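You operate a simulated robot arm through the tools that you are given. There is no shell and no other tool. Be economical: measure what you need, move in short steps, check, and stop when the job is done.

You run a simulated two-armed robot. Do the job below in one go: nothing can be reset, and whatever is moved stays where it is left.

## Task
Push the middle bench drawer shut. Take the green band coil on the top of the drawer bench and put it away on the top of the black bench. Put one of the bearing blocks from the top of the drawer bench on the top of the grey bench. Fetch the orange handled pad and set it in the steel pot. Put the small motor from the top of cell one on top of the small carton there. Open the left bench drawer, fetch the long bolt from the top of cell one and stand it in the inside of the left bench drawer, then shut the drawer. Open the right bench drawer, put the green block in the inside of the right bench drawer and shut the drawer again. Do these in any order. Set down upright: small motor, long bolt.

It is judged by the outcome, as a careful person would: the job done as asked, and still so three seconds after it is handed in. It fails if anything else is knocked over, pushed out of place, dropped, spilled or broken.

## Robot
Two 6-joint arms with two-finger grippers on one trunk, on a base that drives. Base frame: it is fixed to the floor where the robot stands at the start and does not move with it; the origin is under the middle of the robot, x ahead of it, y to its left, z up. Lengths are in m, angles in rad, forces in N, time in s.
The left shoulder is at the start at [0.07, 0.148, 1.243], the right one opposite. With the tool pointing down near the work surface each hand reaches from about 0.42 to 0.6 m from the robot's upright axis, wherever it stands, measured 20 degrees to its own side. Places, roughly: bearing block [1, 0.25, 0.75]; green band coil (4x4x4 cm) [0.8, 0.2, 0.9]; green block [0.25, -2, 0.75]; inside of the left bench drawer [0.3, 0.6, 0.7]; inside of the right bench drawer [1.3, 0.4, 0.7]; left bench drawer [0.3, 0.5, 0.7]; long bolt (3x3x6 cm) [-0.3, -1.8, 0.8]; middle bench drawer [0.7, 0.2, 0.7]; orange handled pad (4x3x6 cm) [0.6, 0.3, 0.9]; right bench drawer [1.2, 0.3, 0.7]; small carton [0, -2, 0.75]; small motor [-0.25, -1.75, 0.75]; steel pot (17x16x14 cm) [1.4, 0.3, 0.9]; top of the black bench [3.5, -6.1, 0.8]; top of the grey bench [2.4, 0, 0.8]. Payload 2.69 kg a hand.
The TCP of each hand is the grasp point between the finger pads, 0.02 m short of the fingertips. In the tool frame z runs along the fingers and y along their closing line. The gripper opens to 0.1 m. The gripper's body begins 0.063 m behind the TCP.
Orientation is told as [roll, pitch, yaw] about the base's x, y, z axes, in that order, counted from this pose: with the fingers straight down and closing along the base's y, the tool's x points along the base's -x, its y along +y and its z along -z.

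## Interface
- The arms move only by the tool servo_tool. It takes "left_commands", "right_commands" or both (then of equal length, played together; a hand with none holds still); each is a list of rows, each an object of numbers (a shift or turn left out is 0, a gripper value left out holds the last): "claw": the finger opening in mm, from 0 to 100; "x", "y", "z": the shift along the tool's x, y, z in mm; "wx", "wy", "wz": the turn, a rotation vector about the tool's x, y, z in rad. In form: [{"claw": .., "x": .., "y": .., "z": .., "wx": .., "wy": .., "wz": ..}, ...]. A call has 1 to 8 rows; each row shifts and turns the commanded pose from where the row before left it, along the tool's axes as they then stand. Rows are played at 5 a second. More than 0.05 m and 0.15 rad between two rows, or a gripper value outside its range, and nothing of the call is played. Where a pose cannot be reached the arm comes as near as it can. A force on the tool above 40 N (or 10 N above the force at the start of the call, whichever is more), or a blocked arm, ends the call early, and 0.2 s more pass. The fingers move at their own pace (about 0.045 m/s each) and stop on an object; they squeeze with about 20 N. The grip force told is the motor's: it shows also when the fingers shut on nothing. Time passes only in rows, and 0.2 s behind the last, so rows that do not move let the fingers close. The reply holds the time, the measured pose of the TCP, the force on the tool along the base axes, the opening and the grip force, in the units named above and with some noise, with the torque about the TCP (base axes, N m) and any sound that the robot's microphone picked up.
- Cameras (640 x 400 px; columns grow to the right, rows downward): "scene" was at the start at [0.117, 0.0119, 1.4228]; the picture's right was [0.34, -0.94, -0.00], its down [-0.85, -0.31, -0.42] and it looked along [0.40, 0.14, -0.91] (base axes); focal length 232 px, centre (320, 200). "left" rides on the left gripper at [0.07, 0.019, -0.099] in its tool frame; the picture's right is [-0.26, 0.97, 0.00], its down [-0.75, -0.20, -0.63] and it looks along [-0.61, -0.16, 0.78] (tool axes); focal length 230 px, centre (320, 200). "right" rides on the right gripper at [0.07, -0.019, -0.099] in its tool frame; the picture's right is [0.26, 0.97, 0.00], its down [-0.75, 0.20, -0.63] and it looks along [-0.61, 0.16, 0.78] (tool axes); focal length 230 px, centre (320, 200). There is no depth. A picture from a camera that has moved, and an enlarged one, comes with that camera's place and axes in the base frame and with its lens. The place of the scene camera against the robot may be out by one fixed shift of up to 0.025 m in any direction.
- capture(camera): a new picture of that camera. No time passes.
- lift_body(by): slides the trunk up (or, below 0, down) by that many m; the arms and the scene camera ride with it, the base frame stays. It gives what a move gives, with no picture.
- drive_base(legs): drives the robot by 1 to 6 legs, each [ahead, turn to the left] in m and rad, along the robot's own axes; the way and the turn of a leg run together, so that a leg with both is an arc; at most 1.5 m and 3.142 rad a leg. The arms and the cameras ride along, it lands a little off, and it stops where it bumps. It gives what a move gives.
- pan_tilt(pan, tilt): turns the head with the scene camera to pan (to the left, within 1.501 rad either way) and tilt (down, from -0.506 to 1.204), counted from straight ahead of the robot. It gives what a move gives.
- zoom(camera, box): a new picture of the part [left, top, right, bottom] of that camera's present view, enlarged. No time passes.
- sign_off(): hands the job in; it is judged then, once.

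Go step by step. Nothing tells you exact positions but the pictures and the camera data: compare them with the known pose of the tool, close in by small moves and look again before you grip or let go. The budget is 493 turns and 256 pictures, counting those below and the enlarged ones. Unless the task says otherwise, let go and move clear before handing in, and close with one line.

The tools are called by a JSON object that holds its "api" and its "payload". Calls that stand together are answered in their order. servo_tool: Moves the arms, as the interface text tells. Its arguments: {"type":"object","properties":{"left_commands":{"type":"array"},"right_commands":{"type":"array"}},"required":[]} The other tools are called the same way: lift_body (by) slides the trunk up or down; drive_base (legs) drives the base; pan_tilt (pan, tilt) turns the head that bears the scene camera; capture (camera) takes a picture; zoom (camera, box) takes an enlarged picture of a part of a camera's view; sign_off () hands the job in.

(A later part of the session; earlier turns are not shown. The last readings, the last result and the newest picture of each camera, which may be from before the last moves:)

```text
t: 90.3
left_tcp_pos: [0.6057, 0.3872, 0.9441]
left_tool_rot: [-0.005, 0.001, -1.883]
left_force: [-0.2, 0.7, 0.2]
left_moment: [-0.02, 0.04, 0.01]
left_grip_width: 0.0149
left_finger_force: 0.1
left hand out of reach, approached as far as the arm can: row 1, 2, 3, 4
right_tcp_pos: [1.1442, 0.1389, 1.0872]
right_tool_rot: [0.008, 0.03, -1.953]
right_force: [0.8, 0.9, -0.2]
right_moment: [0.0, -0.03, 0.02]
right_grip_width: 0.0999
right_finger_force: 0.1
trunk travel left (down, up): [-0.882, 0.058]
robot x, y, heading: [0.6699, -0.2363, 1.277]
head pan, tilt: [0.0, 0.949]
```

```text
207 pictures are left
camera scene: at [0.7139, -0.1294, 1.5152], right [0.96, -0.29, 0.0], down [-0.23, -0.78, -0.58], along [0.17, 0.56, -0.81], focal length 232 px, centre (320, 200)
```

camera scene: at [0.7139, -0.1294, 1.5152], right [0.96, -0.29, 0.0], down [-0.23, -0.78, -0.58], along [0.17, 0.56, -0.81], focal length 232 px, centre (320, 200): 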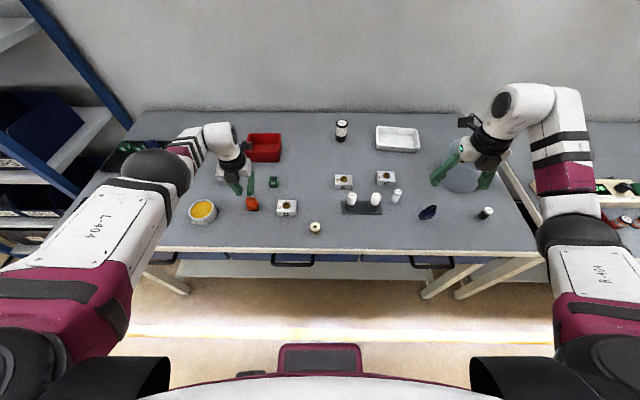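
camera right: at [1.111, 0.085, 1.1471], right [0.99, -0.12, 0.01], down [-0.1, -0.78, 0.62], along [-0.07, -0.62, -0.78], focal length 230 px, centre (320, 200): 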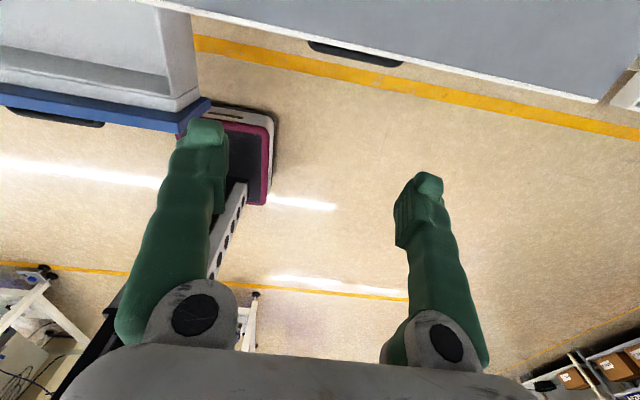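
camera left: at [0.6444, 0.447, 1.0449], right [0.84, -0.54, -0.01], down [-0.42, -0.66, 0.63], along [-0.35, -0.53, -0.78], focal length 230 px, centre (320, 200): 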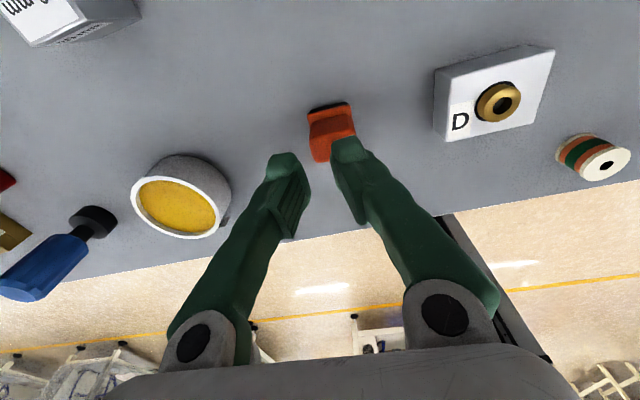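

The pad slipped out because the arm was at its outer reach limit, but the pad is still standing. I'll bring the hand back and up, lower the trunk and drive closer for better reach.

{"api": "servo_tool", "payload": {"left_commands": [{"claw": 80, "z": -15}, {"x": -25, "z": -15}, {"x": -25, "z": -15}, {"x": -25, "z": -15}, {"x": -25, "z": -15}, {"x": -25, "z": -15}]}}

{"api": "lift_body", "payload": {"by": -0.07}}

{"api": "drive_base", "payload": {"legs": [[0.07, 0]]}}

{"api": "capture", "payload": {"camera": "left"}}

{"api": "zoom", "payload": {"camera": "scene", "box": [180, 140, 340, 240]}}

```text
t: 91.7
left_tcp_pos: [0.5605, 0.2955, 1.0085]
left_tool_rot: [-0.004, 0.006, -1.881]
left_force: [0.5, -0.2, -0.4]
left_moment: [-0.02, -0.02, 0.03]
left_grip_width: 0.08
left_finger_force: 0.0
left hand out of reach, approached as far as the arm can: row 1, 2, 5, 6
right_tcp_pos: [1.1432, 0.1393, 1.0892]
right_tool_rot: [0.01, 0.031, -1.954]
right_force: [-0.3, 0.4, 0.4]
right_moment: [0.0, -0.02, 0.02]
right_grip_width: 0.1
right_finger_force: 0.1
trunk travel left (down, up): [-0.882, 0.058]
robot x, y, heading: [0.6731, -0.2385, 1.284]
head pan, tilt: [0.0, 0.949]
```

```text
t: 92.8
left_tcp_pos: [0.5632, 0.2958, 0.9397]
left_tool_rot: [-0.004, 0.007, -1.884]
left_force: [0.3, 1.0, -0.1]
left_moment: [-0.01, 0.02, 0.0]
left_grip_width: 0.0802
left_finger_force: 0.0
right_tcp_pos: [1.1446, 0.1374, 1.0166]
right_tool_rot: [0.009, 0.032, -1.953]
right_force: [-0.3, 0.4, 0.8]
right_moment: [-0.01, 0.01, -0.02]
right_grip_width: 0.1
right_finger_force: 0.1
trunk travel left (down, up): [-0.812, 0.128]
robot x, y, heading: [0.6705, -0.2365, 1.278]
head pan, tilt: [0.0, 0.949]
```

```text
t: 93.8
left_tcp_pos: [0.582, 0.3594, 0.9404]
left_tool_rot: [-0.006, 0.011, -1.885]
left_force: [0.4, 1.9, 0.3]
left_moment: [-0.1, 0.0, 0.0]
left_grip_width: 0.0801
left_finger_force: 0.2
right_tcp_pos: [1.1658, 0.2014, 1.0166]
right_tool_rot: [0.006, 0.04, -1.952]
right_force: [0.1, 0.8, -0.4]
right_moment: [-0.12, 0.1, -0.01]
right_grip_width: 0.0999
right_finger_force: 0.0
trunk travel left (down, up): [-0.812, 0.128]
robot x, y, heading: [0.6853, -0.1697, 1.281]
head pan, tilt: [0.0, 0.949]
```

```text
206 pictures are left
camera left: at [0.621, 0.4184, 1.0402], right [0.84, -0.54, -0.01], down [-0.42, -0.66, 0.62], along [-0.35, -0.52, -0.78], focal length 230 px, centre (320, 200)
```

left: 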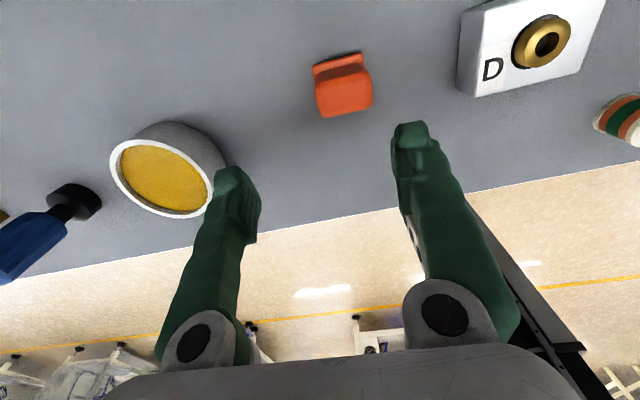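

```text
4.00 times, centred on (260, 190) of scene
camera zoom: at [0.7396, -0.0477, 1.4449], right [0.96, -0.29, 0.0], down [-0.24, -0.78, -0.57], along [0.17, 0.55, -0.82], focal length 929 px, centre (560, 240)
```

zoom: 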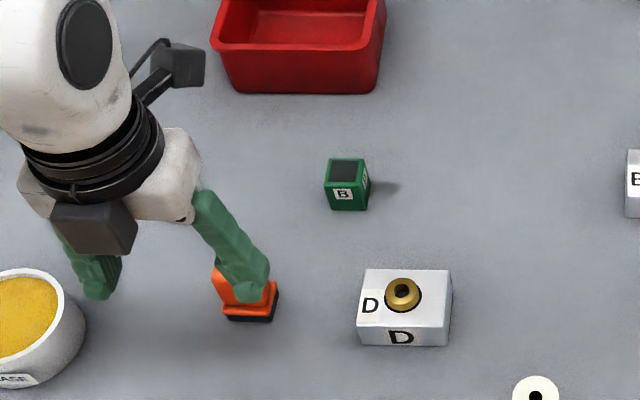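

{"api": "servo_tool", "payload": {"left_commands": [{"x": 12, "y": 12}, {"x": 12, "y": 12}, {"z": 15}, {"z": 15}]}}

{"api": "capture", "payload": {"camera": "left"}}

```text
t: 94.8
left_tcp_pos: [0.6061, 0.3702, 0.9097]
left_tool_rot: [-0.007, 0.021, -1.884]
left_force: [-0.9, -0.9, 0.6]
left_moment: [0.01, -0.01, 0.0]
left_grip_width: 0.08
left_finger_force: 0.1
left hand out of reach, approached as far as the arm can: row 1
right_tcp_pos: [1.162, 0.1896, 1.0219]
right_tool_rot: [0.002, 0.052, -1.951]
right_force: [-1.2, 0.4, 0.2]
right_moment: [-0.01, -0.01, -0.01]
right_grip_width: 0.1002
right_finger_force: 0.2
trunk travel left (down, up): [-0.812, 0.128]
robot x, y, heading: [0.6898, -0.1741, 1.272]
head pan, tilt: [0.0, 0.949]
```

```text
204 pictures are left
camera left: at [0.6454, 0.4285, 1.0104], right [0.84, -0.54, -0.01], down [-0.42, -0.67, 0.61], along [-0.34, -0.51, -0.79], focal length 230 px, centre (320, 200)
```

left: 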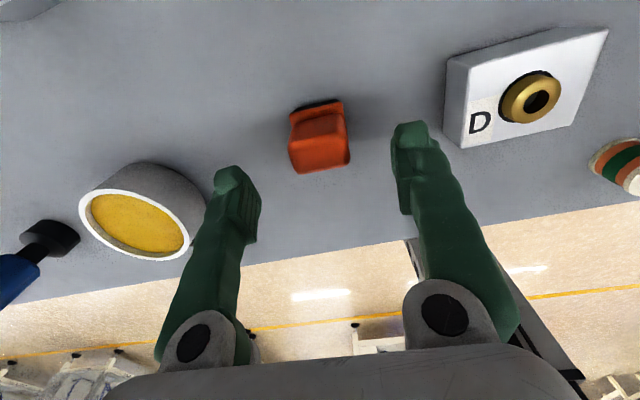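

The readings suggest the base front may be pressing on something under the bench. I'll back off 3 cm.

{"api": "drive_base", "payload": {"legs": [[-0.03, 0]]}}

{"api": "servo_tool", "payload": {"left_commands": [{"z": 0}, {"x": 15}]}}

```text
t: 95.7
left_tcp_pos: [0.6009, 0.3494, 0.9054]
left_tool_rot: [-0.007, 0.012, -1.886]
left_force: [0.2, 0.4, -0.5]
left_moment: [-0.05, 0.04, -0.01]
left_grip_width: 0.0798
left_finger_force: 0.0
right_tcp_pos: [1.1551, 0.17, 1.0152]
right_tool_rot: [0.004, 0.042, -1.951]
right_force: [0.3, 0.8, -0.6]
right_moment: [-0.09, 0.02, 0.02]
right_grip_width: 0.1002
right_finger_force: 0.1
trunk travel left (down, up): [-0.812, 0.128]
robot x, y, heading: [0.6829, -0.2032, 1.272]
head pan, tilt: [0.0, 0.949]
```

```text
t: 96.3
left_tcp_pos: [0.6045, 0.3598, 0.9081]
left_tool_rot: [-0.008, 0.019, -1.885]
left_force: [0.0, 0.5, 0.0]
left_moment: [0.0, -0.01, -0.02]
left_grip_width: 0.0801
left_finger_force: 0.1
right_tcp_pos: [1.1552, 0.1659, 1.0187]
right_tool_rot: [0.004, 0.047, -1.951]
right_force: [0.7, -0.3, 0.0]
right_moment: [-0.02, 0.05, 0.03]
right_grip_width: 0.0999
right_finger_force: 0.1
trunk travel left (down, up): [-0.812, 0.128]
robot x, y, heading: [0.6807, -0.1975, 1.284]
head pan, tilt: [0.0, 0.949]
```

{"api": "servo_tool", "payload": {"left_commands": [{"x": 14, "y": 1}, {"z": 15}, {"z": 15}, {"z": 12}]}}

{"api": "zoom", "payload": {"camera": "left", "box": [180, 20, 460, 195]}}

```text
t: 97.3
left_tcp_pos: [0.6089, 0.3718, 0.8676]
left_tool_rot: [-0.007, 0.02, -1.886]
left_force: [-0.2, -0.3, -0.7]
left_moment: [-0.03, 0.01, 0.03]
left_grip_width: 0.0802
left_finger_force: 0.0
right_tcp_pos: [1.1533, 0.1623, 1.0187]
right_tool_rot: [0.004, 0.05, -1.952]
right_force: [-0.4, 0.4, 0.0]
right_moment: [-0.03, 0.03, -0.02]
right_grip_width: 0.1
right_finger_force: 0.1
trunk travel left (down, up): [-0.812, 0.128]
robot x, y, heading: [0.6809, -0.2007, 1.276]
head pan, tilt: [0.0, 0.949]
```

```text
2.29 times, centred on (320, 108) of left
camera zoom: at [0.6474, 0.4294, 0.9678], right [0.84, -0.54, -0.01], down [-0.42, -0.67, 0.62], along [-0.34, -0.51, -0.79], focal length 526 px, centre (320, 411)
```

zoom: 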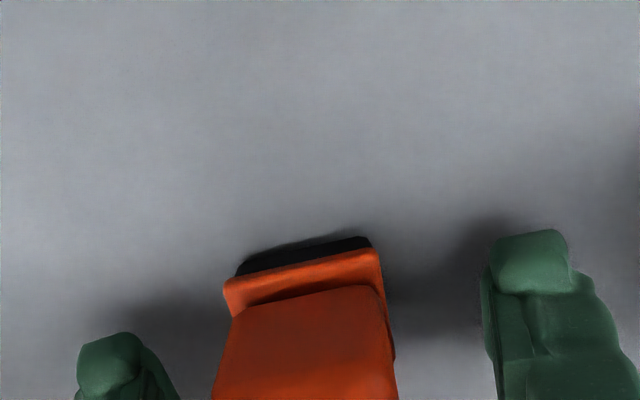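

{"api": "servo_tool", "payload": {"left_commands": [{"x": -3, "y": -2, "z": 11}, {"claw": 15}, {"claw": 15}, {"claw": 15}, {"claw": 15}, {"claw": 15}]}}

{"api": "servo_tool", "payload": {"left_commands": [{"z": -15}, {"z": -20}, {"z": -20}, {"z": -20}]}}

{"api": "capture", "payload": {"camera": "left"}}

```text
t: 98.7
left_tcp_pos: [0.6067, 0.3668, 0.86]
left_tool_rot: [-0.01, 0.025, -1.883]
left_force: [5.1, -0.5, 27.6]
left_moment: [-0.12, -0.56, 0.29]
left_grip_width: 0.0327
left_finger_force: 20.2
right_tcp_pos: [1.1571, 0.1609, 1.0206]
right_tool_rot: [-0.007, 0.063, -1.952]
right_force: [-0.2, -0.1, -2.2]
right_moment: [0.08, 0.04, 0.0]
right_grip_width: 0.0999
right_finger_force: 0.1
trunk travel left (down, up): [-0.812, 0.128]
robot x, y, heading: [0.6877, -0.2029, 1.28]
head pan, tilt: [0.0, 0.949]
```

```text
t: 99.7
left_tcp_pos: [0.6048, 0.3694, 0.9323]
left_tool_rot: [-0.007, 0.017, -1.883]
left_force: [-0.3, -0.2, -0.3]
left_moment: [0.0, -0.01, 0.02]
left_grip_width: 0.0328
left_finger_force: 19.7
right_tcp_pos: [1.1523, 0.1635, 1.0201]
right_tool_rot: [0.004, 0.05, -1.951]
right_force: [-0.1, 0.2, 0.4]
right_moment: [0.0, -0.04, 0.01]
right_grip_width: 0.1
right_finger_force: 0.1
trunk travel left (down, up): [-0.812, 0.128]
robot x, y, heading: [0.6782, -0.1956, 1.277]
head pan, tilt: [0.0, 0.949]
```

```text
202 pictures are left
camera left: at [0.644, 0.4289, 1.033], right [0.84, -0.54, -0.01], down [-0.42, -0.66, 0.62], along [-0.34, -0.51, -0.79], focal length 230 px, centre (320, 200)
```

left: 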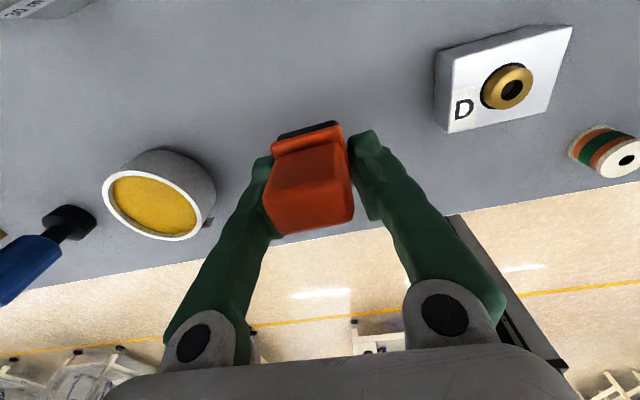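

Pad is held. I'll raise up and drive over to the front of the steel pot at the bench's right end.

{"api": "lift_body", "payload": {"by": 0.08}}

{"api": "drive_base", "payload": {"legs": [[-0.28, 0], [0, -1.572], [0.7, 0], [0, 1.572]]}}

{"api": "capture", "payload": {"camera": "scene"}}

```text
t: 100.8
left_tcp_pos: [0.6062, 0.3688, 1.0119]
left_tool_rot: [-0.007, 0.022, -1.885]
left_force: [0.6, 1.2, -0.8]
left_moment: [-0.04, 0.01, 0.0]
left_grip_width: 0.033
left_finger_force: 20.4
right_tcp_pos: [1.1535, 0.163, 1.1004]
right_tool_rot: [0.002, 0.051, -1.951]
right_force: [0.5, -0.6, 0.6]
right_moment: [0.02, 0.0, -0.01]
right_grip_width: 0.1
right_finger_force: 0.1
trunk travel left (down, up): [-0.892, 0.048]
robot x, y, heading: [0.6823, -0.1964, 1.282]
head pan, tilt: [0.0, 0.949]
```

```text
t: 114.0
left_tcp_pos: [1.1777, -0.1148, 1.014]
left_tool_rot: [-0.009, 0.022, -1.857]
left_force: [-0.1, -0.2, 0.2]
left_moment: [0.04, -0.01, 0.0]
left_grip_width: 0.033
left_finger_force: 19.8
right_tcp_pos: [1.7305, -0.3054, 1.1005]
right_tool_rot: [0.003, 0.05, -1.923]
right_force: [0.3, 0.1, -0.6]
right_moment: [-0.03, 0.0, 0.04]
right_grip_width: 0.0997
right_finger_force: 0.1
trunk travel left (down, up): [-0.892, 0.048]
robot x, y, heading: [1.2694, -0.682, 1.307]
head pan, tilt: [0.0, 0.949]
```

```text
201 pictures are left
camera scene: at [1.3102, -0.5715, 1.5254], right [0.96, -0.26, 0.0], down [-0.21, -0.78, -0.58], along [0.15, 0.56, -0.81], focal length 232 px, centre (320, 200)
```

scene: 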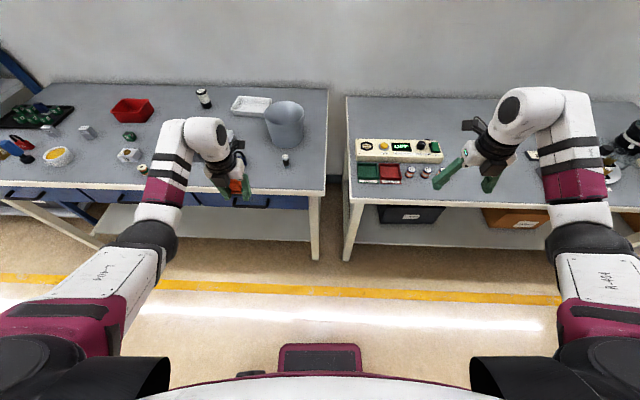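

{"api": "lift_body", "payload": {"by": 0.04}}

{"api": "drive_base", "payload": {"legs": [[0, -0.03], [0.36, 0]]}}

{"api": "servo_tool", "payload": {"left_commands": [{"y": 20}, {"y": 20}, {"y": 20}]}}

{"api": "capture", "payload": {"camera": "left"}}

{"api": "capture", "payload": {"camera": "scene"}}

```text
t: 114.8
left_tcp_pos: [1.1762, -0.1145, 1.0524]
left_tool_rot: [-0.007, 0.022, -1.857]
left_force: [0.0, -0.1, -1.2]
left_moment: [0.0, 0.04, 0.0]
left_grip_width: 0.0329
left_finger_force: 19.7
right_tcp_pos: [1.7292, -0.3052, 1.1401]
right_tool_rot: [0.004, 0.05, -1.923]
right_force: [0.5, 0.5, -0.1]
right_moment: [-0.01, 0.01, -0.02]
right_grip_width: 0.1001
right_finger_force: 0.1
trunk travel left (down, up): [-0.932, 0.008]
robot x, y, heading: [1.2664, -0.6777, 1.302]
head pan, tilt: [0.0, 0.949]
```

```text
t: 117.6
left_tcp_pos: [1.2973, 0.2403, 1.0546]
left_tool_rot: [-0.007, 0.022, -1.882]
left_force: [-0.6, -0.2, 0.0]
left_moment: [0.0, -0.03, -0.01]
left_grip_width: 0.0329
left_finger_force: 20.2
right_tcp_pos: [1.8472, 0.0341, 1.1426]
right_tool_rot: [0.003, 0.051, -1.948]
right_force: [0.9, -0.5, 0.3]
right_moment: [0.04, 0.0, 0.01]
right_grip_width: 0.1
right_finger_force: 0.2
trunk travel left (down, up): [-0.932, 0.008]
robot x, y, heading: [1.3761, -0.3284, 1.281]
head pan, tilt: [0.0, 0.949]
```

```text
t: 118.4
left_tcp_pos: [1.3556, 0.2234, 1.0526]
left_tool_rot: [-0.008, 0.022, -1.884]
left_force: [0.8, -0.5, -1.0]
left_moment: [0.0, 0.0, -0.02]
left_grip_width: 0.0327
left_finger_force: 20.0
right_tcp_pos: [1.8479, 0.0382, 1.1404]
right_tool_rot: [-0.001, 0.047, -1.947]
right_force: [-0.2, 0.4, 0.0]
right_moment: [-0.01, 0.03, 0.01]
right_grip_width: 0.1
right_finger_force: 0.1
trunk travel left (down, up): [-0.932, 0.008]
robot x, y, heading: [1.3778, -0.3237, 1.277]
head pan, tilt: [0.0, 0.949]
```

```text
200 pictures are left
camera left: at [1.3951, 0.2815, 1.1525], right [0.84, -0.54, -0.01], down [-0.42, -0.67, 0.62], along [-0.34, -0.51, -0.79], focal length 230 px, centre (320, 200)
```

left: 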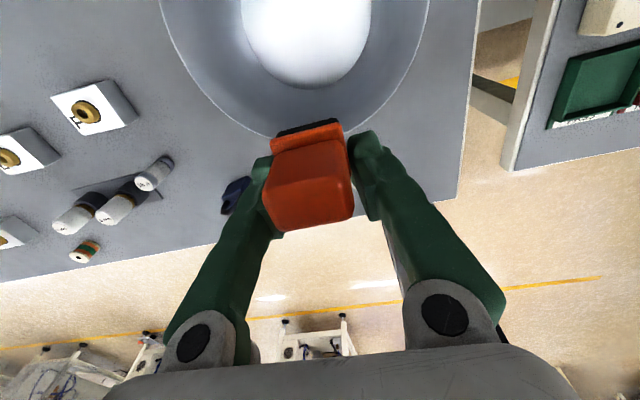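

```text
199 pictures are left
camera scene: at [1.421, -0.218, 1.5653], right [0.96, -0.29, 0.0], down [-0.23, -0.78, -0.58], along [0.17, 0.56, -0.81], focal length 232 px, centre (320, 200)
```

scene: 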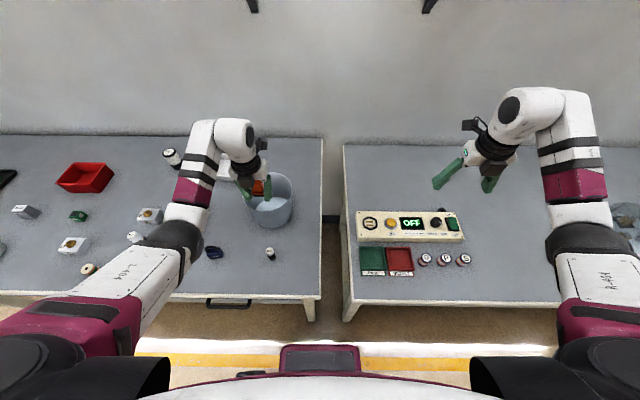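

{"api": "drive_base", "payload": {"legs": [[0.04, 0]]}}

{"api": "servo_tool", "payload": {"left_commands": [{"x": 14}, {"x": 13}]}}

{"api": "capture", "payload": {"camera": "left"}}

{"api": "zoom", "payload": {"camera": "scene", "box": [160, 100, 360, 225]}}

```text
t: 119.3
left_tcp_pos: [1.3681, 0.263, 1.0513]
left_tool_rot: [-0.006, 0.019, -1.883]
left_force: [0.2, 1.8, -0.9]
left_moment: [-0.07, 0.06, 0.01]
left_grip_width: 0.0328
left_finger_force: 19.7
right_tcp_pos: [1.86, 0.0752, 1.1403]
right_tool_rot: [0.005, 0.047, -1.947]
right_force: [1.1, 0.9, 0.4]
right_moment: [-0.02, 0.02, -0.01]
right_grip_width: 0.1
right_finger_force: 0.1
trunk travel left (down, up): [-0.932, 0.008]
robot x, y, heading: [1.387, -0.2875, 1.279]
head pan, tilt: [0.0, 0.949]
```

```text
t: 119.9
left_tcp_pos: [1.3755, 0.2878, 1.0525]
left_tool_rot: [-0.01, 0.019, -1.882]
left_force: [-0.7, 0.2, -1.3]
left_moment: [-0.08, 0.05, 0.03]
left_grip_width: 0.0331
left_finger_force: 19.8
right_tcp_pos: [1.8595, 0.0753, 1.1403]
right_tool_rot: [0.004, 0.05, -1.946]
right_force: [-0.3, 1.0, -0.5]
right_moment: [-0.05, -0.02, -0.03]
right_grip_width: 0.1
right_finger_force: 0.1
trunk travel left (down, up): [-0.932, 0.008]
robot x, y, heading: [1.3875, -0.2875, 1.277]
head pan, tilt: [0.0, 0.949]
```

```text
198 pictures are left
camera left: at [1.4126, 0.3459, 1.152], right [0.84, -0.54, -0.01], down [-0.42, -0.67, 0.62], along [-0.34, -0.51, -0.79], focal length 230 px, centre (320, 200)
```

left: 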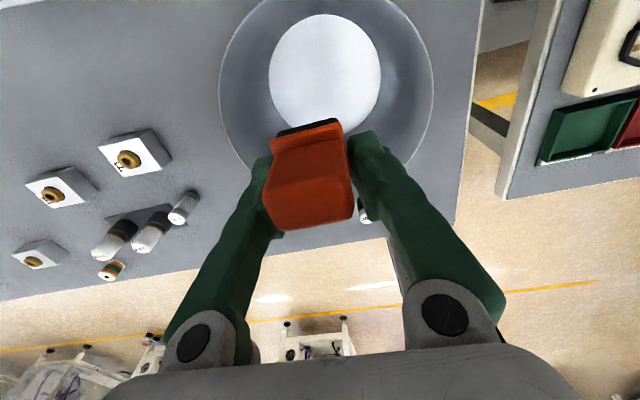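

```text
3.20 times, centred on (260, 162) of scene
camera zoom: at [1.4361, -0.1656, 1.5645], right [0.96, -0.29, 0.0], down [-0.24, -0.78, -0.57], along [0.16, 0.55, -0.82], focal length 744 px, centre (512, 320)
```

zoom: 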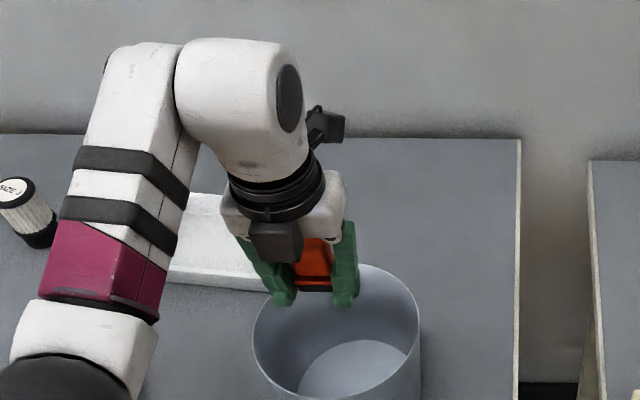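

The pot's centre is at about (1.388, 0.305). I'll align the pad and lower it in with the trunk.

{"api": "servo_tool", "payload": {"left_commands": [{"x": 8, "y": 6}]}}

{"api": "lift_body", "payload": {"by": -0.1}}

{"api": "capture", "payload": {"camera": "left"}}

{"api": "zoom", "payload": {"camera": "scene", "box": [160, 100, 360, 225]}}

```text
t: 120.3
left_tcp_pos: [1.3769, 0.2797, 1.0587]
left_tool_rot: [-0.004, 0.032, -1.881]
left_force: [-1.0, -0.6, -0.1]
left_moment: [0.03, 0.0, -0.02]
left_grip_width: 0.0325
left_finger_force: 20.0
right_tcp_pos: [1.8542, 0.0601, 1.1462]
right_tool_rot: [0.003, 0.062, -1.947]
right_force: [0.2, -0.8, -0.5]
right_moment: [0.03, -0.03, -0.01]
right_grip_width: 0.0998
right_finger_force: 0.0
trunk travel left (down, up): [-0.932, 0.008]
robot x, y, heading: [1.3905, -0.2877, 1.277]
head pan, tilt: [0.0, 0.949]
```

```text
t: 121.6
left_tcp_pos: [1.3787, 0.2835, 0.9558]
left_tool_rot: [-0.001, 0.029, -1.883]
left_force: [0.2, 0.0, 0.5]
left_moment: [0.0, 0.0, 0.01]
left_grip_width: 0.033
left_finger_force: 20.5
right_tcp_pos: [1.8564, 0.0652, 1.0438]
right_tool_rot: [0.003, 0.058, -1.947]
right_force: [0.1, 0.7, 0.4]
right_moment: [-0.02, 0.0, -0.01]
right_grip_width: 0.0998
right_finger_force: 0.0
trunk travel left (down, up): [-0.832, 0.108]
robot x, y, heading: [1.3863, -0.2888, 1.278]
head pan, tilt: [0.0, 0.949]
```

```text
196 pictures are left
camera left: at [1.4166, 0.3411, 1.058], right [0.84, -0.54, -0.01], down [-0.42, -0.67, 0.61], along [-0.34, -0.51, -0.79], focal length 230 px, centre (320, 200)
```

left: 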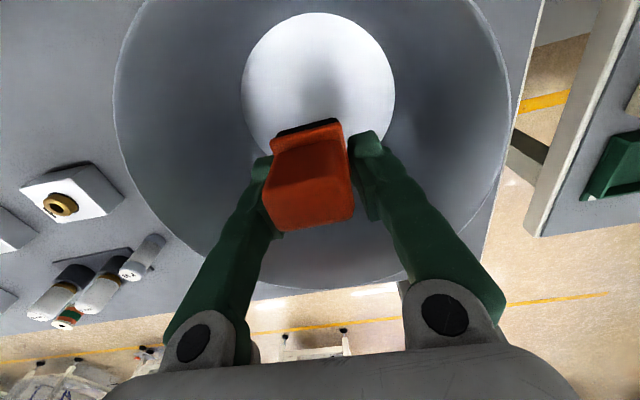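

```text
3.20 times, centred on (260, 162) of scene
camera zoom: at [1.4319, -0.1789, 1.4654], right [0.96, -0.29, 0.0], down [-0.23, -0.78, -0.58], along [0.17, 0.56, -0.81], focal length 744 px, centre (512, 320)
```

zoom: 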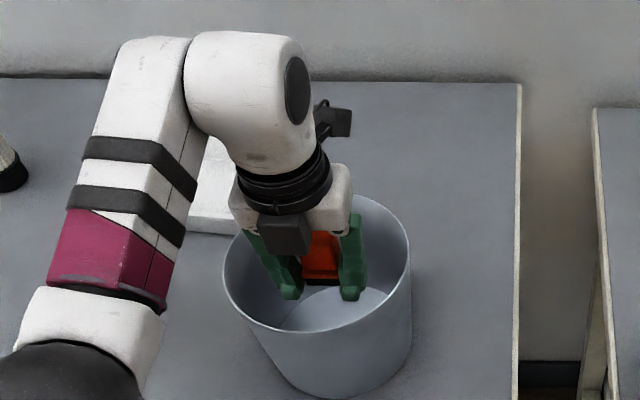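

{"api": "lift_body", "payload": {"by": -0.055}}

{"api": "capture", "payload": {"camera": "left"}}

{"api": "zoom", "payload": {"camera": "scene", "box": [160, 100, 360, 225]}}

```text
t: 122.5
left_tcp_pos: [1.3778, 0.284, 0.9008]
left_tool_rot: [-0.003, 0.03, -1.881]
left_force: [0.4, -0.5, -0.6]
left_moment: [-0.03, 0.0, -0.01]
left_grip_width: 0.0329
left_finger_force: 20.2
right_tcp_pos: [1.8561, 0.0643, 0.9893]
right_tool_rot: [0.004, 0.058, -1.95]
right_force: [0.4, 0.9, -0.1]
right_moment: [0.02, 0.0, 0.01]
right_grip_width: 0.1
right_finger_force: 0.0
trunk travel left (down, up): [-0.777, 0.163]
robot x, y, heading: [1.3882, -0.2884, 1.277]
head pan, tilt: [0.0, 0.949]
```

```text
194 pictures are left
camera left: at [1.4164, 0.3411, 1.003], right [0.84, -0.54, -0.01], down [-0.42, -0.67, 0.61], along [-0.34, -0.51, -0.79], focal length 230 px, centre (320, 200)
```

left: 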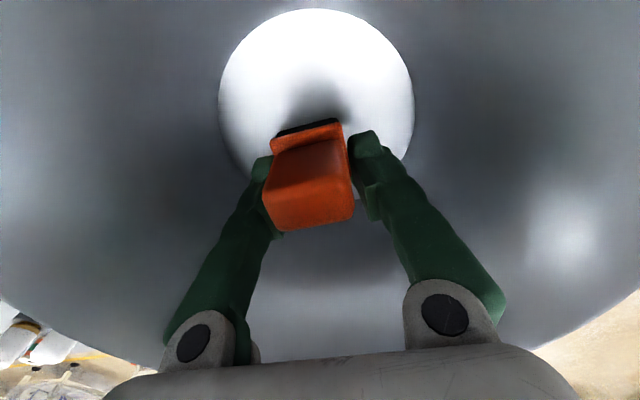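

```text
3.20 times, centred on (260, 162) of scene
camera zoom: at [1.4317, -0.179, 1.4104], right [0.96, -0.29, 0.0], down [-0.23, -0.78, -0.58], along [0.17, 0.56, -0.81], focal length 744 px, centre (512, 320)
```

zoom: 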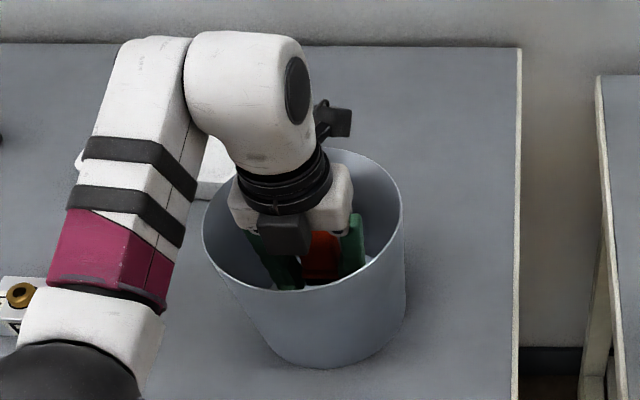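

{"api": "lift_body", "payload": {"by": -0.02}}

{"api": "capture", "payload": {"camera": "left"}}

```text
t: 123.2
left_tcp_pos: [1.3782, 0.2835, 0.8797]
left_tool_rot: [-0.001, 0.031, -1.882]
left_force: [-1.4, 0.8, -0.5]
left_moment: [-0.01, -0.01, -0.02]
left_grip_width: 0.0328
left_finger_force: 20.0
right_tcp_pos: [1.856, 0.0653, 0.97]
right_tool_rot: [0.003, 0.058, -1.947]
right_force: [-0.1, -0.3, 0.3]
right_moment: [0.03, -0.02, 0.01]
right_grip_width: 0.0999
right_finger_force: 0.0
trunk travel left (down, up): [-0.757, 0.183]
robot x, y, heading: [1.3869, -0.2865, 1.279]
head pan, tilt: [0.0, 0.949]
```

```text
192 pictures are left
camera left: at [1.4165, 0.3412, 0.9828], right [0.84, -0.54, -0.01], down [-0.42, -0.67, 0.61], along [-0.34, -0.51, -0.79], focal length 230 px, centre (320, 200)
```

left: 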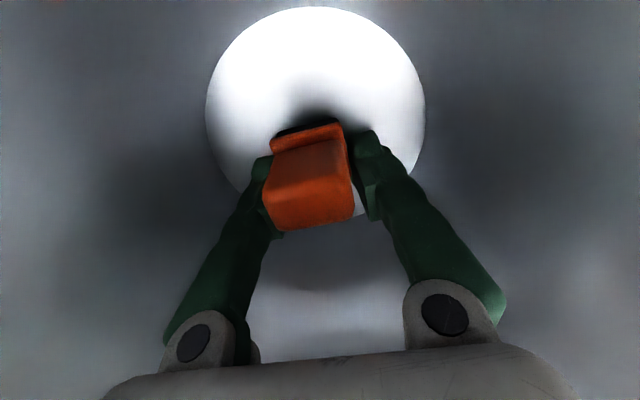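

{"api": "lift_body", "payload": {"by": -0.01}}

{"api": "lift_body", "payload": {"by": -0.008}}

```text
t: 123.8
left_tcp_pos: [1.3784, 0.282, 0.8717]
left_tool_rot: [-0.001, 0.03, -1.88]
left_force: [0.9, -0.5, -0.5]
left_moment: [0.23, -0.03, -0.06]
left_grip_width: 0.0327
left_finger_force: 19.9
right_tcp_pos: [1.8553, 0.0631, 0.9604]
right_tool_rot: [0.003, 0.06, -1.946]
right_force: [-1.1, -0.1, -0.4]
right_moment: [0.02, 0.03, 0.02]
right_grip_width: 0.0999
right_finger_force: 0.0
trunk travel left (down, up): [-0.747, 0.193]
robot x, y, heading: [1.3867, -0.2873, 1.28]
head pan, tilt: [0.0, 0.949]
```

```text
t: 124.4
left_tcp_pos: [1.377, 0.2825, 0.8655]
left_tool_rot: [-0.001, 0.033, -1.883]
left_force: [-1.3, -3.1, 9.9]
left_moment: [0.95, -0.38, -0.02]
left_grip_width: 0.0329
left_finger_force: 20.0
right_tcp_pos: [1.8544, 0.0644, 0.9533]
right_tool_rot: [0.002, 0.06, -1.945]
right_force: [-0.3, -0.4, -0.8]
right_moment: [0.01, -0.03, 0.0]
right_grip_width: 0.1002
right_finger_force: 0.1
trunk travel left (down, up): [-0.739, 0.201]
robot x, y, heading: [1.3859, -0.2867, 1.282]
head pan, tilt: [0.0, 0.949]
```

Contact felt (10 N up), so the pad is on the pot floor. Release it and rise.

{"api": "servo_tool", "payload": {"left_commands": [{"claw": 50}, {"claw": 50}, {"claw": 50}]}}

{"api": "lift_body", "payload": {"by": 0.2}}

{"api": "capture", "payload": {"camera": "left"}}

{"api": "capture", "payload": {"camera": "scene"}}

```text
t: 125.2
left_tcp_pos: [1.3803, 0.2811, 0.8661]
left_tool_rot: [-0.004, 0.033, -1.882]
left_force: [0.0, -4.1, 10.8]
left_moment: [1.12, -0.43, -0.09]
left_grip_width: 0.0497
left_finger_force: 0.0
right_tcp_pos: [1.8565, 0.0622, 0.952]
right_tool_rot: [0.002, 0.062, -1.947]
right_force: [0.3, -0.4, 0.0]
right_moment: [0.0, -0.02, -0.03]
right_grip_width: 0.1001
right_finger_force: 0.0
trunk travel left (down, up): [-0.739, 0.201]
robot x, y, heading: [1.389, -0.2872, 1.28]
head pan, tilt: [0.0, 0.949]
```

```text
t: 127.3
left_tcp_pos: [1.3786, 0.2839, 1.0635]
left_tool_rot: [-0.002, 0.029, -1.883]
left_force: [-0.4, 1.1, 0.4]
left_moment: [0.01, -0.01, 0.0]
left_grip_width: 0.05
left_finger_force: 0.1
right_tcp_pos: [1.8556, 0.0647, 1.1514]
right_tool_rot: [0.003, 0.057, -1.95]
right_force: [-0.8, 0.7, 0.7]
right_moment: [0.0, -0.03, 0.01]
right_grip_width: 0.0999
right_finger_force: 0.0
trunk travel left (down, up): [-0.939, 0.001]
robot x, y, heading: [1.3852, -0.2883, 1.278]
head pan, tilt: [0.0, 0.949]
```

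```text
191 pictures are left
camera left: at [1.4166, 0.3413, 1.1647], right [0.84, -0.54, -0.01], down [-0.42, -0.67, 0.61], along [-0.34, -0.51, -0.79], focal length 230 px, centre (320, 200)
```

left: 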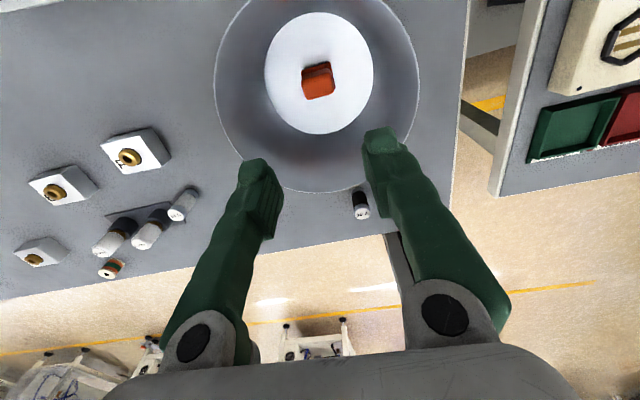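

```text
190 pictures are left
camera scene: at [1.432, -0.1787, 1.5723], right [0.96, -0.29, 0.0], down [-0.23, -0.78, -0.58], along [0.17, 0.56, -0.81], focal length 232 px, centre (320, 200)
```

scene: 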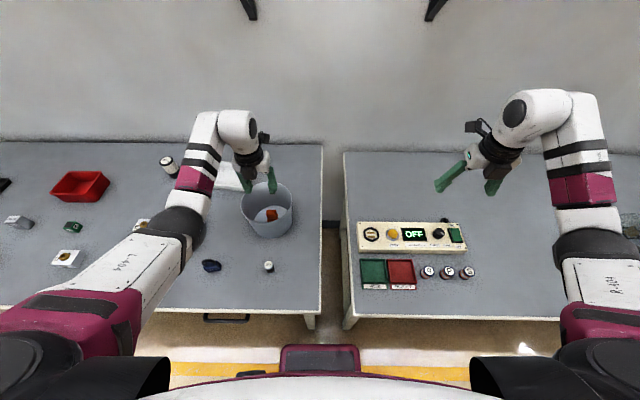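

The pad stands in the pot. Next I'll drive back left to the bearing block D and the coil.

{"api": "drive_base", "payload": {"legs": [[-0.27, 0], [0, 1.572], [0.75, 0], [0, -1.572]]}}

{"api": "capture", "payload": {"camera": "scene"}}

```text
t: 140.6
left_tcp_pos: [0.6109, 0.2579, 1.0639]
left_tool_rot: [-0.002, 0.031, -1.923]
left_force: [-0.3, -0.2, 0.5]
left_moment: [-0.01, 0.0, 0.01]
left_grip_width: 0.05
left_finger_force: 0.1
right_tcp_pos: [1.0781, 0.0203, 1.1517]
right_tool_rot: [0.004, 0.056, -1.985]
right_force: [-0.1, 0.6, -0.4]
right_moment: [-0.03, -0.02, -0.03]
right_grip_width: 0.0999
right_finger_force: 0.0
trunk travel left (down, up): [-0.939, 0.001]
robot x, y, heading: [0.5988, -0.3154, 1.235]
head pan, tilt: [0.0, 0.949]
```

```text
189 pictures are left
camera scene: at [0.6454, -0.205, 1.5724], right [0.94, -0.33, 0.0], down [-0.27, -0.77, -0.58], along [0.19, 0.55, -0.81], focal length 232 px, centre (320, 200)
```

scene: 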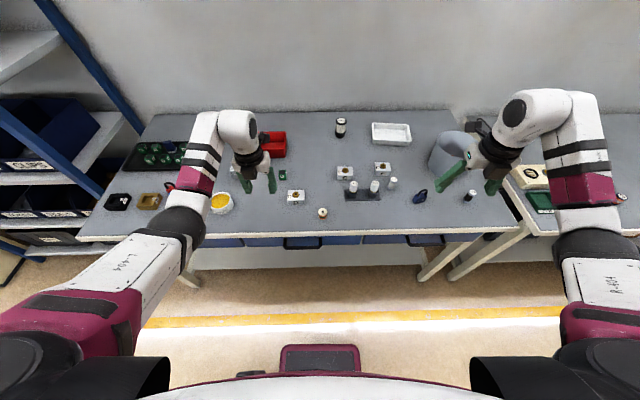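

{"api": "drive_base", "payload": {"legs": [[0, 0.25], [0.03, 0]]}}

{"api": "lift_body", "payload": {"by": -0.1}}

{"api": "servo_tool", "payload": {"right_commands": [{"y": -30, "z": 8, "wy": -0.02}, {"y": -30, "z": 8, "wy": -0.02}, {"y": -30, "z": 8, "wy": -0.015}, {"y": -30, "z": 8}, {"y": -30, "z": 8}, {"y": -20, "z": 8}]}}

{"api": "capture", "payload": {"camera": "right"}}

{"api": "capture", "payload": {"camera": "scene"}}

```text
t: 142.3
left_tcp_pos: [0.4691, 0.2705, 1.0627]
left_tool_rot: [-0.001, 0.03, -1.669]
left_force: [-0.7, 0.3, -2.3]
left_moment: [-0.08, -0.02, 0.03]
left_grip_width: 0.05
left_finger_force: 0.1
right_tcp_pos: [0.9824, 0.1577, 1.1524]
right_tool_rot: [0.006, 0.06, -1.735]
right_force: [1.6, 0.8, -0.9]
right_moment: [-0.01, 0.04, -0.02]
right_grip_width: 0.0999
right_finger_force: 0.0
trunk travel left (down, up): [-0.939, 0.001]
robot x, y, heading: [0.5986, -0.285, 1.493]
head pan, tilt: [0.0, 0.949]
```

```text
t: 143.6
left_tcp_pos: [0.4689, 0.2689, 0.9649]
left_tool_rot: [0.0, 0.032, -1.668]
left_force: [-0.9, 0.0, -0.4]
left_moment: [0.0, 0.03, 0.02]
left_grip_width: 0.0499
left_finger_force: 0.0
right_tcp_pos: [0.9819, 0.1559, 1.0542]
right_tool_rot: [0.006, 0.063, -1.734]
right_force: [0.3, 0.7, 0.2]
right_moment: [0.03, -0.01, -0.03]
right_grip_width: 0.1002
right_finger_force: 0.2
trunk travel left (down, up): [-0.839, 0.101]
robot x, y, heading: [0.5988, -0.2846, 1.491]
head pan, tilt: [0.0, 0.949]
```

```text
t: 145.0
left_tcp_pos: [0.4676, 0.2693, 0.9642]
left_tool_rot: [-0.002, 0.034, -1.668]
left_force: [-0.2, -0.4, -0.1]
left_moment: [0.0, -0.04, -0.02]
left_grip_width: 0.0499
left_finger_force: 0.0
right_tcp_pos: [0.847, 0.2029, 0.9675]
right_tool_rot: [0.009, 0.006, -1.734]
right_force: [1.3, -0.4, -0.5]
right_moment: [0.01, 0.0, -0.03]
right_grip_width: 0.1
right_finger_force: 0.1
right hand out of reach, approached as far as the arm can: row 1, 2, 3, 4
trunk travel left (down, up): [-0.839, 0.101]
robot x, y, heading: [0.6001, -0.2863, 1.494]
head pan, tilt: [0.0, 0.949]
```

```text
188 pictures are left
camera right: at [0.8394, 0.275, 1.066], right [1.0, 0.1, 0.01], down [0.07, -0.78, 0.63], along [0.07, -0.62, -0.78], focal length 230 px, centre (320, 200)
```

right: 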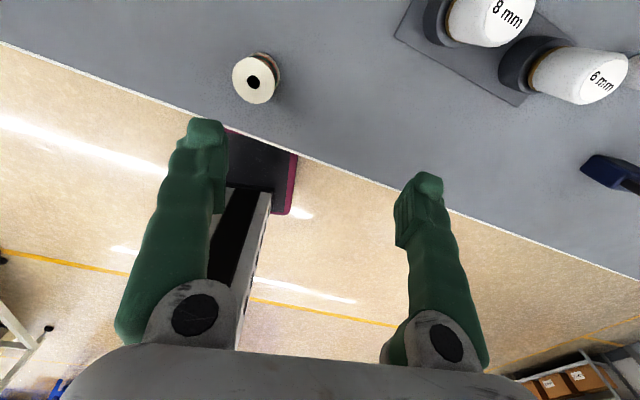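

```text
187 pictures are left
camera scene: at [0.6165, -0.1696, 1.4724], right [1.0, -0.08, 0.0], down [-0.06, -0.81, -0.58], along [0.05, 0.58, -0.81], focal length 232 px, centre (320, 200)
```

scene: 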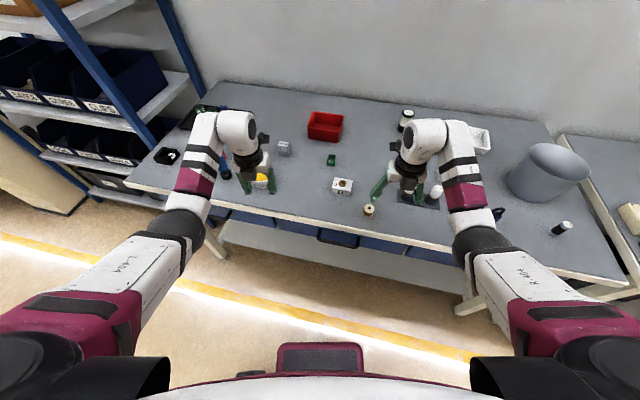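

{"api": "servo_tool", "payload": {"right_commands": [{"y": -29, "x": 10}, {"y": -29, "x": 9}, {"z": 20}, {"z": 20}]}}

{"api": "capture", "payload": {"camera": "right"}}

```text
t: 146.0
left_tcp_pos: [0.4697, 0.2692, 0.9645]
left_tool_rot: [-0.004, 0.032, -1.67]
left_force: [0.0, 0.0, -0.1]
left_moment: [0.02, -0.01, 0.02]
left_grip_width: 0.05
left_finger_force: 0.0
right_tcp_pos: [0.8183, 0.2295, 0.9372]
right_tool_rot: [-0.004, 0.006, -1.735]
right_force: [0.2, 0.2, -0.7]
right_moment: [-0.01, -0.01, 0.0]
right_grip_width: 0.0999
right_finger_force: 0.2
right hand out of reach, approached as far as the arm can: row 2, 3, 4
trunk travel left (down, up): [-0.839, 0.101]
robot x, y, heading: [0.5997, -0.2832, 1.488]
head pan, tilt: [0.0, 0.949]
```

```text
186 pictures are left
camera right: at [0.8122, 0.3, 1.0375], right [1.0, 0.1, 0.0], down [0.08, -0.78, 0.62], along [0.06, -0.62, -0.78], focal length 230 px, centre (320, 200)
```

right: 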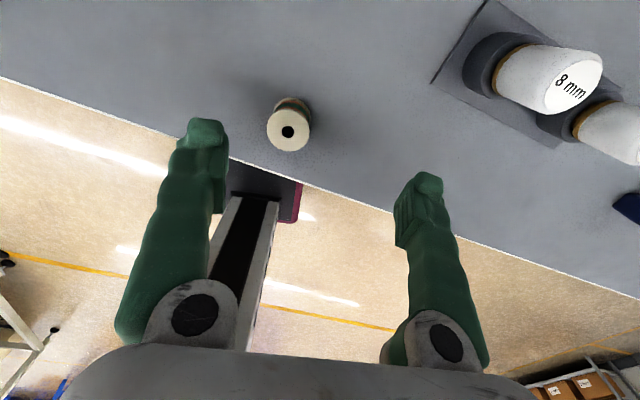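

{"api": "drive_base", "payload": {"legs": [[0, 0.08]]}}

{"api": "capture", "payload": {"camera": "right"}}

```text
t: 146.9
left_tcp_pos: [0.4317, 0.2586, 0.9655]
left_tool_rot: [-0.004, 0.032, -1.596]
left_force: [0.5, 0.2, -0.1]
left_moment: [-0.02, 0.04, -0.03]
left_grip_width: 0.0499
left_finger_force: 0.1
right_tcp_pos: [0.7822, 0.2437, 0.9367]
right_tool_rot: [-0.008, 0.005, -1.66]
right_force: [-0.1, 0.6, 0.2]
right_moment: [-0.02, 0.0, -0.02]
right_grip_width: 0.1001
right_finger_force: 0.1
trunk travel left (down, up): [-0.839, 0.101]
robot x, y, heading: [0.5952, -0.2845, 1.57]
head pan, tilt: [0.0, 0.949]
```

```text
185 pictures are left
camera right: at [0.7712, 0.3141, 1.0368], right [0.99, 0.17, 0.0], down [0.14, -0.77, 0.63], along [0.1, -0.62, -0.78], focal length 230 px, centre (320, 200)
```

right: 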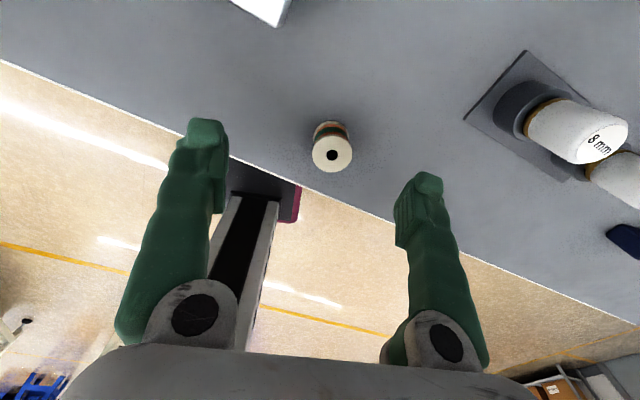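

{"api": "servo_tool", "payload": {"right_commands": [{"x": -14, "y": 14}, {"z": 20}, {"z": 20}, {"z": 15}]}}

{"api": "capture", "payload": {"camera": "right"}}

```text
t: 147.9
left_tcp_pos: [0.4295, 0.2575, 0.9646]
left_tool_rot: [-0.003, 0.035, -1.596]
left_force: [0.0, 0.3, 1.2]
left_moment: [0.03, 0.01, 0.0]
left_grip_width: 0.05
left_finger_force: 0.2
right_tcp_pos: [0.7949, 0.2292, 0.8837]
right_tool_rot: [-0.011, 0.003, -1.659]
right_force: [-0.2, 0.2, -0.1]
right_moment: [-0.01, -0.01, -0.01]
right_grip_width: 0.0999
right_finger_force: 0.1
trunk travel left (down, up): [-0.839, 0.101]
robot x, y, heading: [0.5985, -0.2866, 1.564]
head pan, tilt: [0.0, 0.949]
```

```text
184 pictures are left
camera right: at [0.7841, 0.2987, 0.9829], right [0.99, 0.17, -0.01], down [0.14, -0.77, 0.62], along [0.1, -0.62, -0.78], focal length 230 px, centre (320, 200)
```

right: 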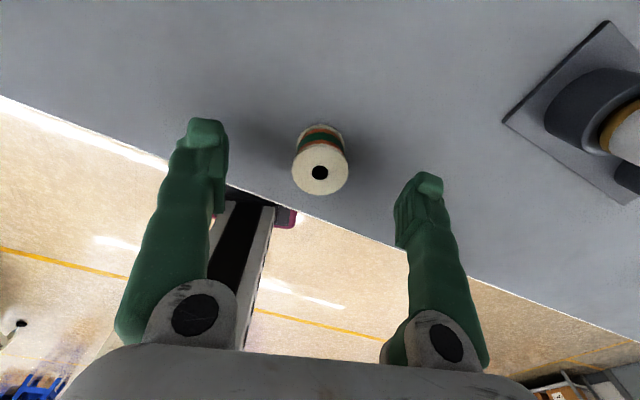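

{"api": "servo_tool", "payload": {"right_commands": [{"z": 16}, {"z": 16}, {"claw": 20}, {"claw": 20}, {"claw": 20}, {"claw": 20}, {"claw": 20}]}}

{"api": "capture", "payload": {"camera": "right"}}

```text
t: 148.9
left_tcp_pos: [0.4351, 0.2541, 0.9673]
left_tool_rot: [-0.006, 0.037, -1.604]
left_force: [-0.6, 0.0, -0.1]
left_moment: [0.0, 0.0, 0.0]
left_grip_width: 0.0499
left_finger_force: 0.1
right_tcp_pos: [0.8205, 0.2281, 0.8605]
right_tool_rot: [-0.002, 0.018, -1.67]
right_force: [25.7, -8.5, 27.8]
right_moment: [-0.5, -1.51, -0.03]
right_grip_width: 0.0606
right_finger_force: 15.2
right hand out of reach, approached as far as the arm can: row 1, 2
trunk travel left (down, up): [-0.839, 0.101]
robot x, y, heading: [0.5992, -0.2868, 1.552]
head pan, tilt: [0.0, 0.949]
stopped in row 5 (right hand): the force on the tool passed its limit at 43 N (the readings are from after the stop); the commanded pose is now the measured one
```

```text
183 pictures are left
camera right: at [0.8092, 0.2965, 0.9605], right [0.99, 0.16, 0.0], down [0.12, -0.78, 0.61], along [0.1, -0.61, -0.79], focal length 230 px, centre (320, 200)
```

right: 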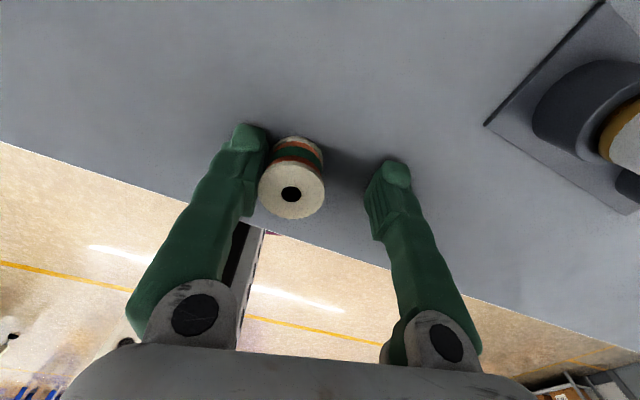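

The bench top is in fact near z 0.838 and the fingertips were touching it. I'll open, raise and re-centre over the coil with a small base turn.

{"api": "servo_tool", "payload": {"right_commands": [{"claw": 100, "z": -8}, {"z": -12}, {"z": -15}]}}

{"api": "drive_base", "payload": {"legs": [[0, 0.06]]}}

{"api": "capture", "payload": {"camera": "right"}}

```text
t: 149.7
left_tcp_pos: [0.431, 0.2572, 0.9647]
left_tool_rot: [-0.001, 0.033, -1.599]
left_force: [-0.1, -0.4, 0.4]
left_moment: [-0.01, -0.01, -0.02]
left_grip_width: 0.0502
left_finger_force: 0.0
right_tcp_pos: [0.8105, 0.2317, 0.8917]
right_tool_rot: [-0.006, 0.012, -1.667]
right_force: [0.5, -0.1, -0.3]
right_moment: [-0.03, -0.01, 0.02]
right_grip_width: 0.0998
right_finger_force: 0.1
trunk travel left (down, up): [-0.839, 0.101]
robot x, y, heading: [0.596, -0.2819, 1.563]
head pan, tilt: [0.0, 0.949]
```

```text
t: 150.6
left_tcp_pos: [0.4021, 0.2468, 0.9645]
left_tool_rot: [-0.005, 0.029, -1.541]
left_force: [0.2, -0.6, -0.3]
left_moment: [0.04, 0.02, -0.02]
left_grip_width: 0.0501
left_finger_force: 0.0
right_tcp_pos: [0.7835, 0.244, 0.8914]
right_tool_rot: [-0.006, 0.012, -1.605]
right_force: [-0.9, 0.9, 0.6]
right_moment: [-0.01, -0.01, -0.01]
right_grip_width: 0.1
right_finger_force: 0.0
trunk travel left (down, up): [-0.839, 0.101]
robot x, y, heading: [0.6026, -0.2825, 1.618]
head pan, tilt: [0.0, 0.949]
```

```text
182 pictures are left
camera right: at [0.7683, 0.3117, 0.9907], right [0.97, 0.22, 0.0], down [0.18, -0.76, 0.62], along [0.14, -0.6, -0.78], focal length 230 px, centre (320, 200)
```

right: 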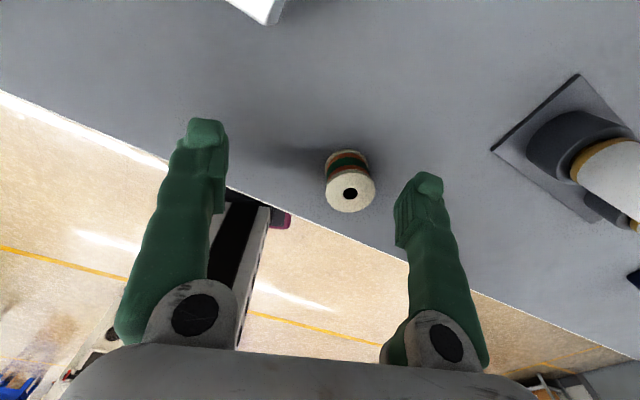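

{"api": "servo_tool", "payload": {"right_commands": [{"x": -8, "y": 22}, {"z": 12}, {"z": 10}]}}

{"api": "capture", "payload": {"camera": "right"}}

```text
t: 151.4
left_tcp_pos: [0.3993, 0.2484, 0.9631]
left_tool_rot: [-0.002, 0.032, -1.54]
left_force: [-1.0, 0.5, 0.0]
left_moment: [0.02, -0.04, -0.01]
left_grip_width: 0.0501
left_finger_force: 0.1
right_tcp_pos: [0.8024, 0.2339, 0.8694]
right_tool_rot: [-0.001, 0.012, -1.607]
right_force: [0.9, 0.5, 0.4]
right_moment: [0.01, -0.01, 0.03]
right_grip_width: 0.0998
right_finger_force: 0.1
trunk travel left (down, up): [-0.839, 0.101]
robot x, y, heading: [0.598, -0.2833, 1.622]
head pan, tilt: [0.0, 0.949]
```

```text
181 pictures are left
camera right: at [0.7863, 0.3029, 0.9699], right [0.97, 0.22, 0.0], down [0.17, -0.77, 0.62], along [0.14, -0.6, -0.78], focal length 230 px, centre (320, 200)
```

right: 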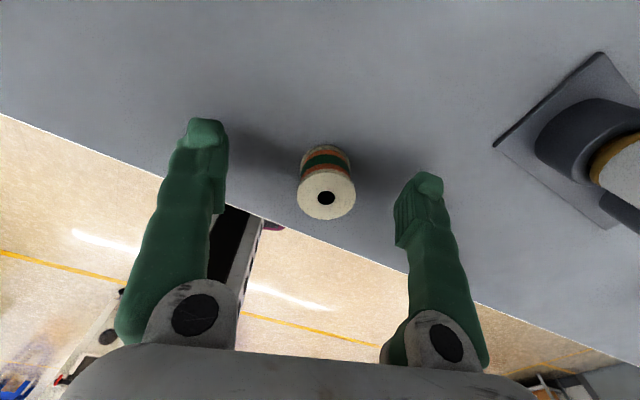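

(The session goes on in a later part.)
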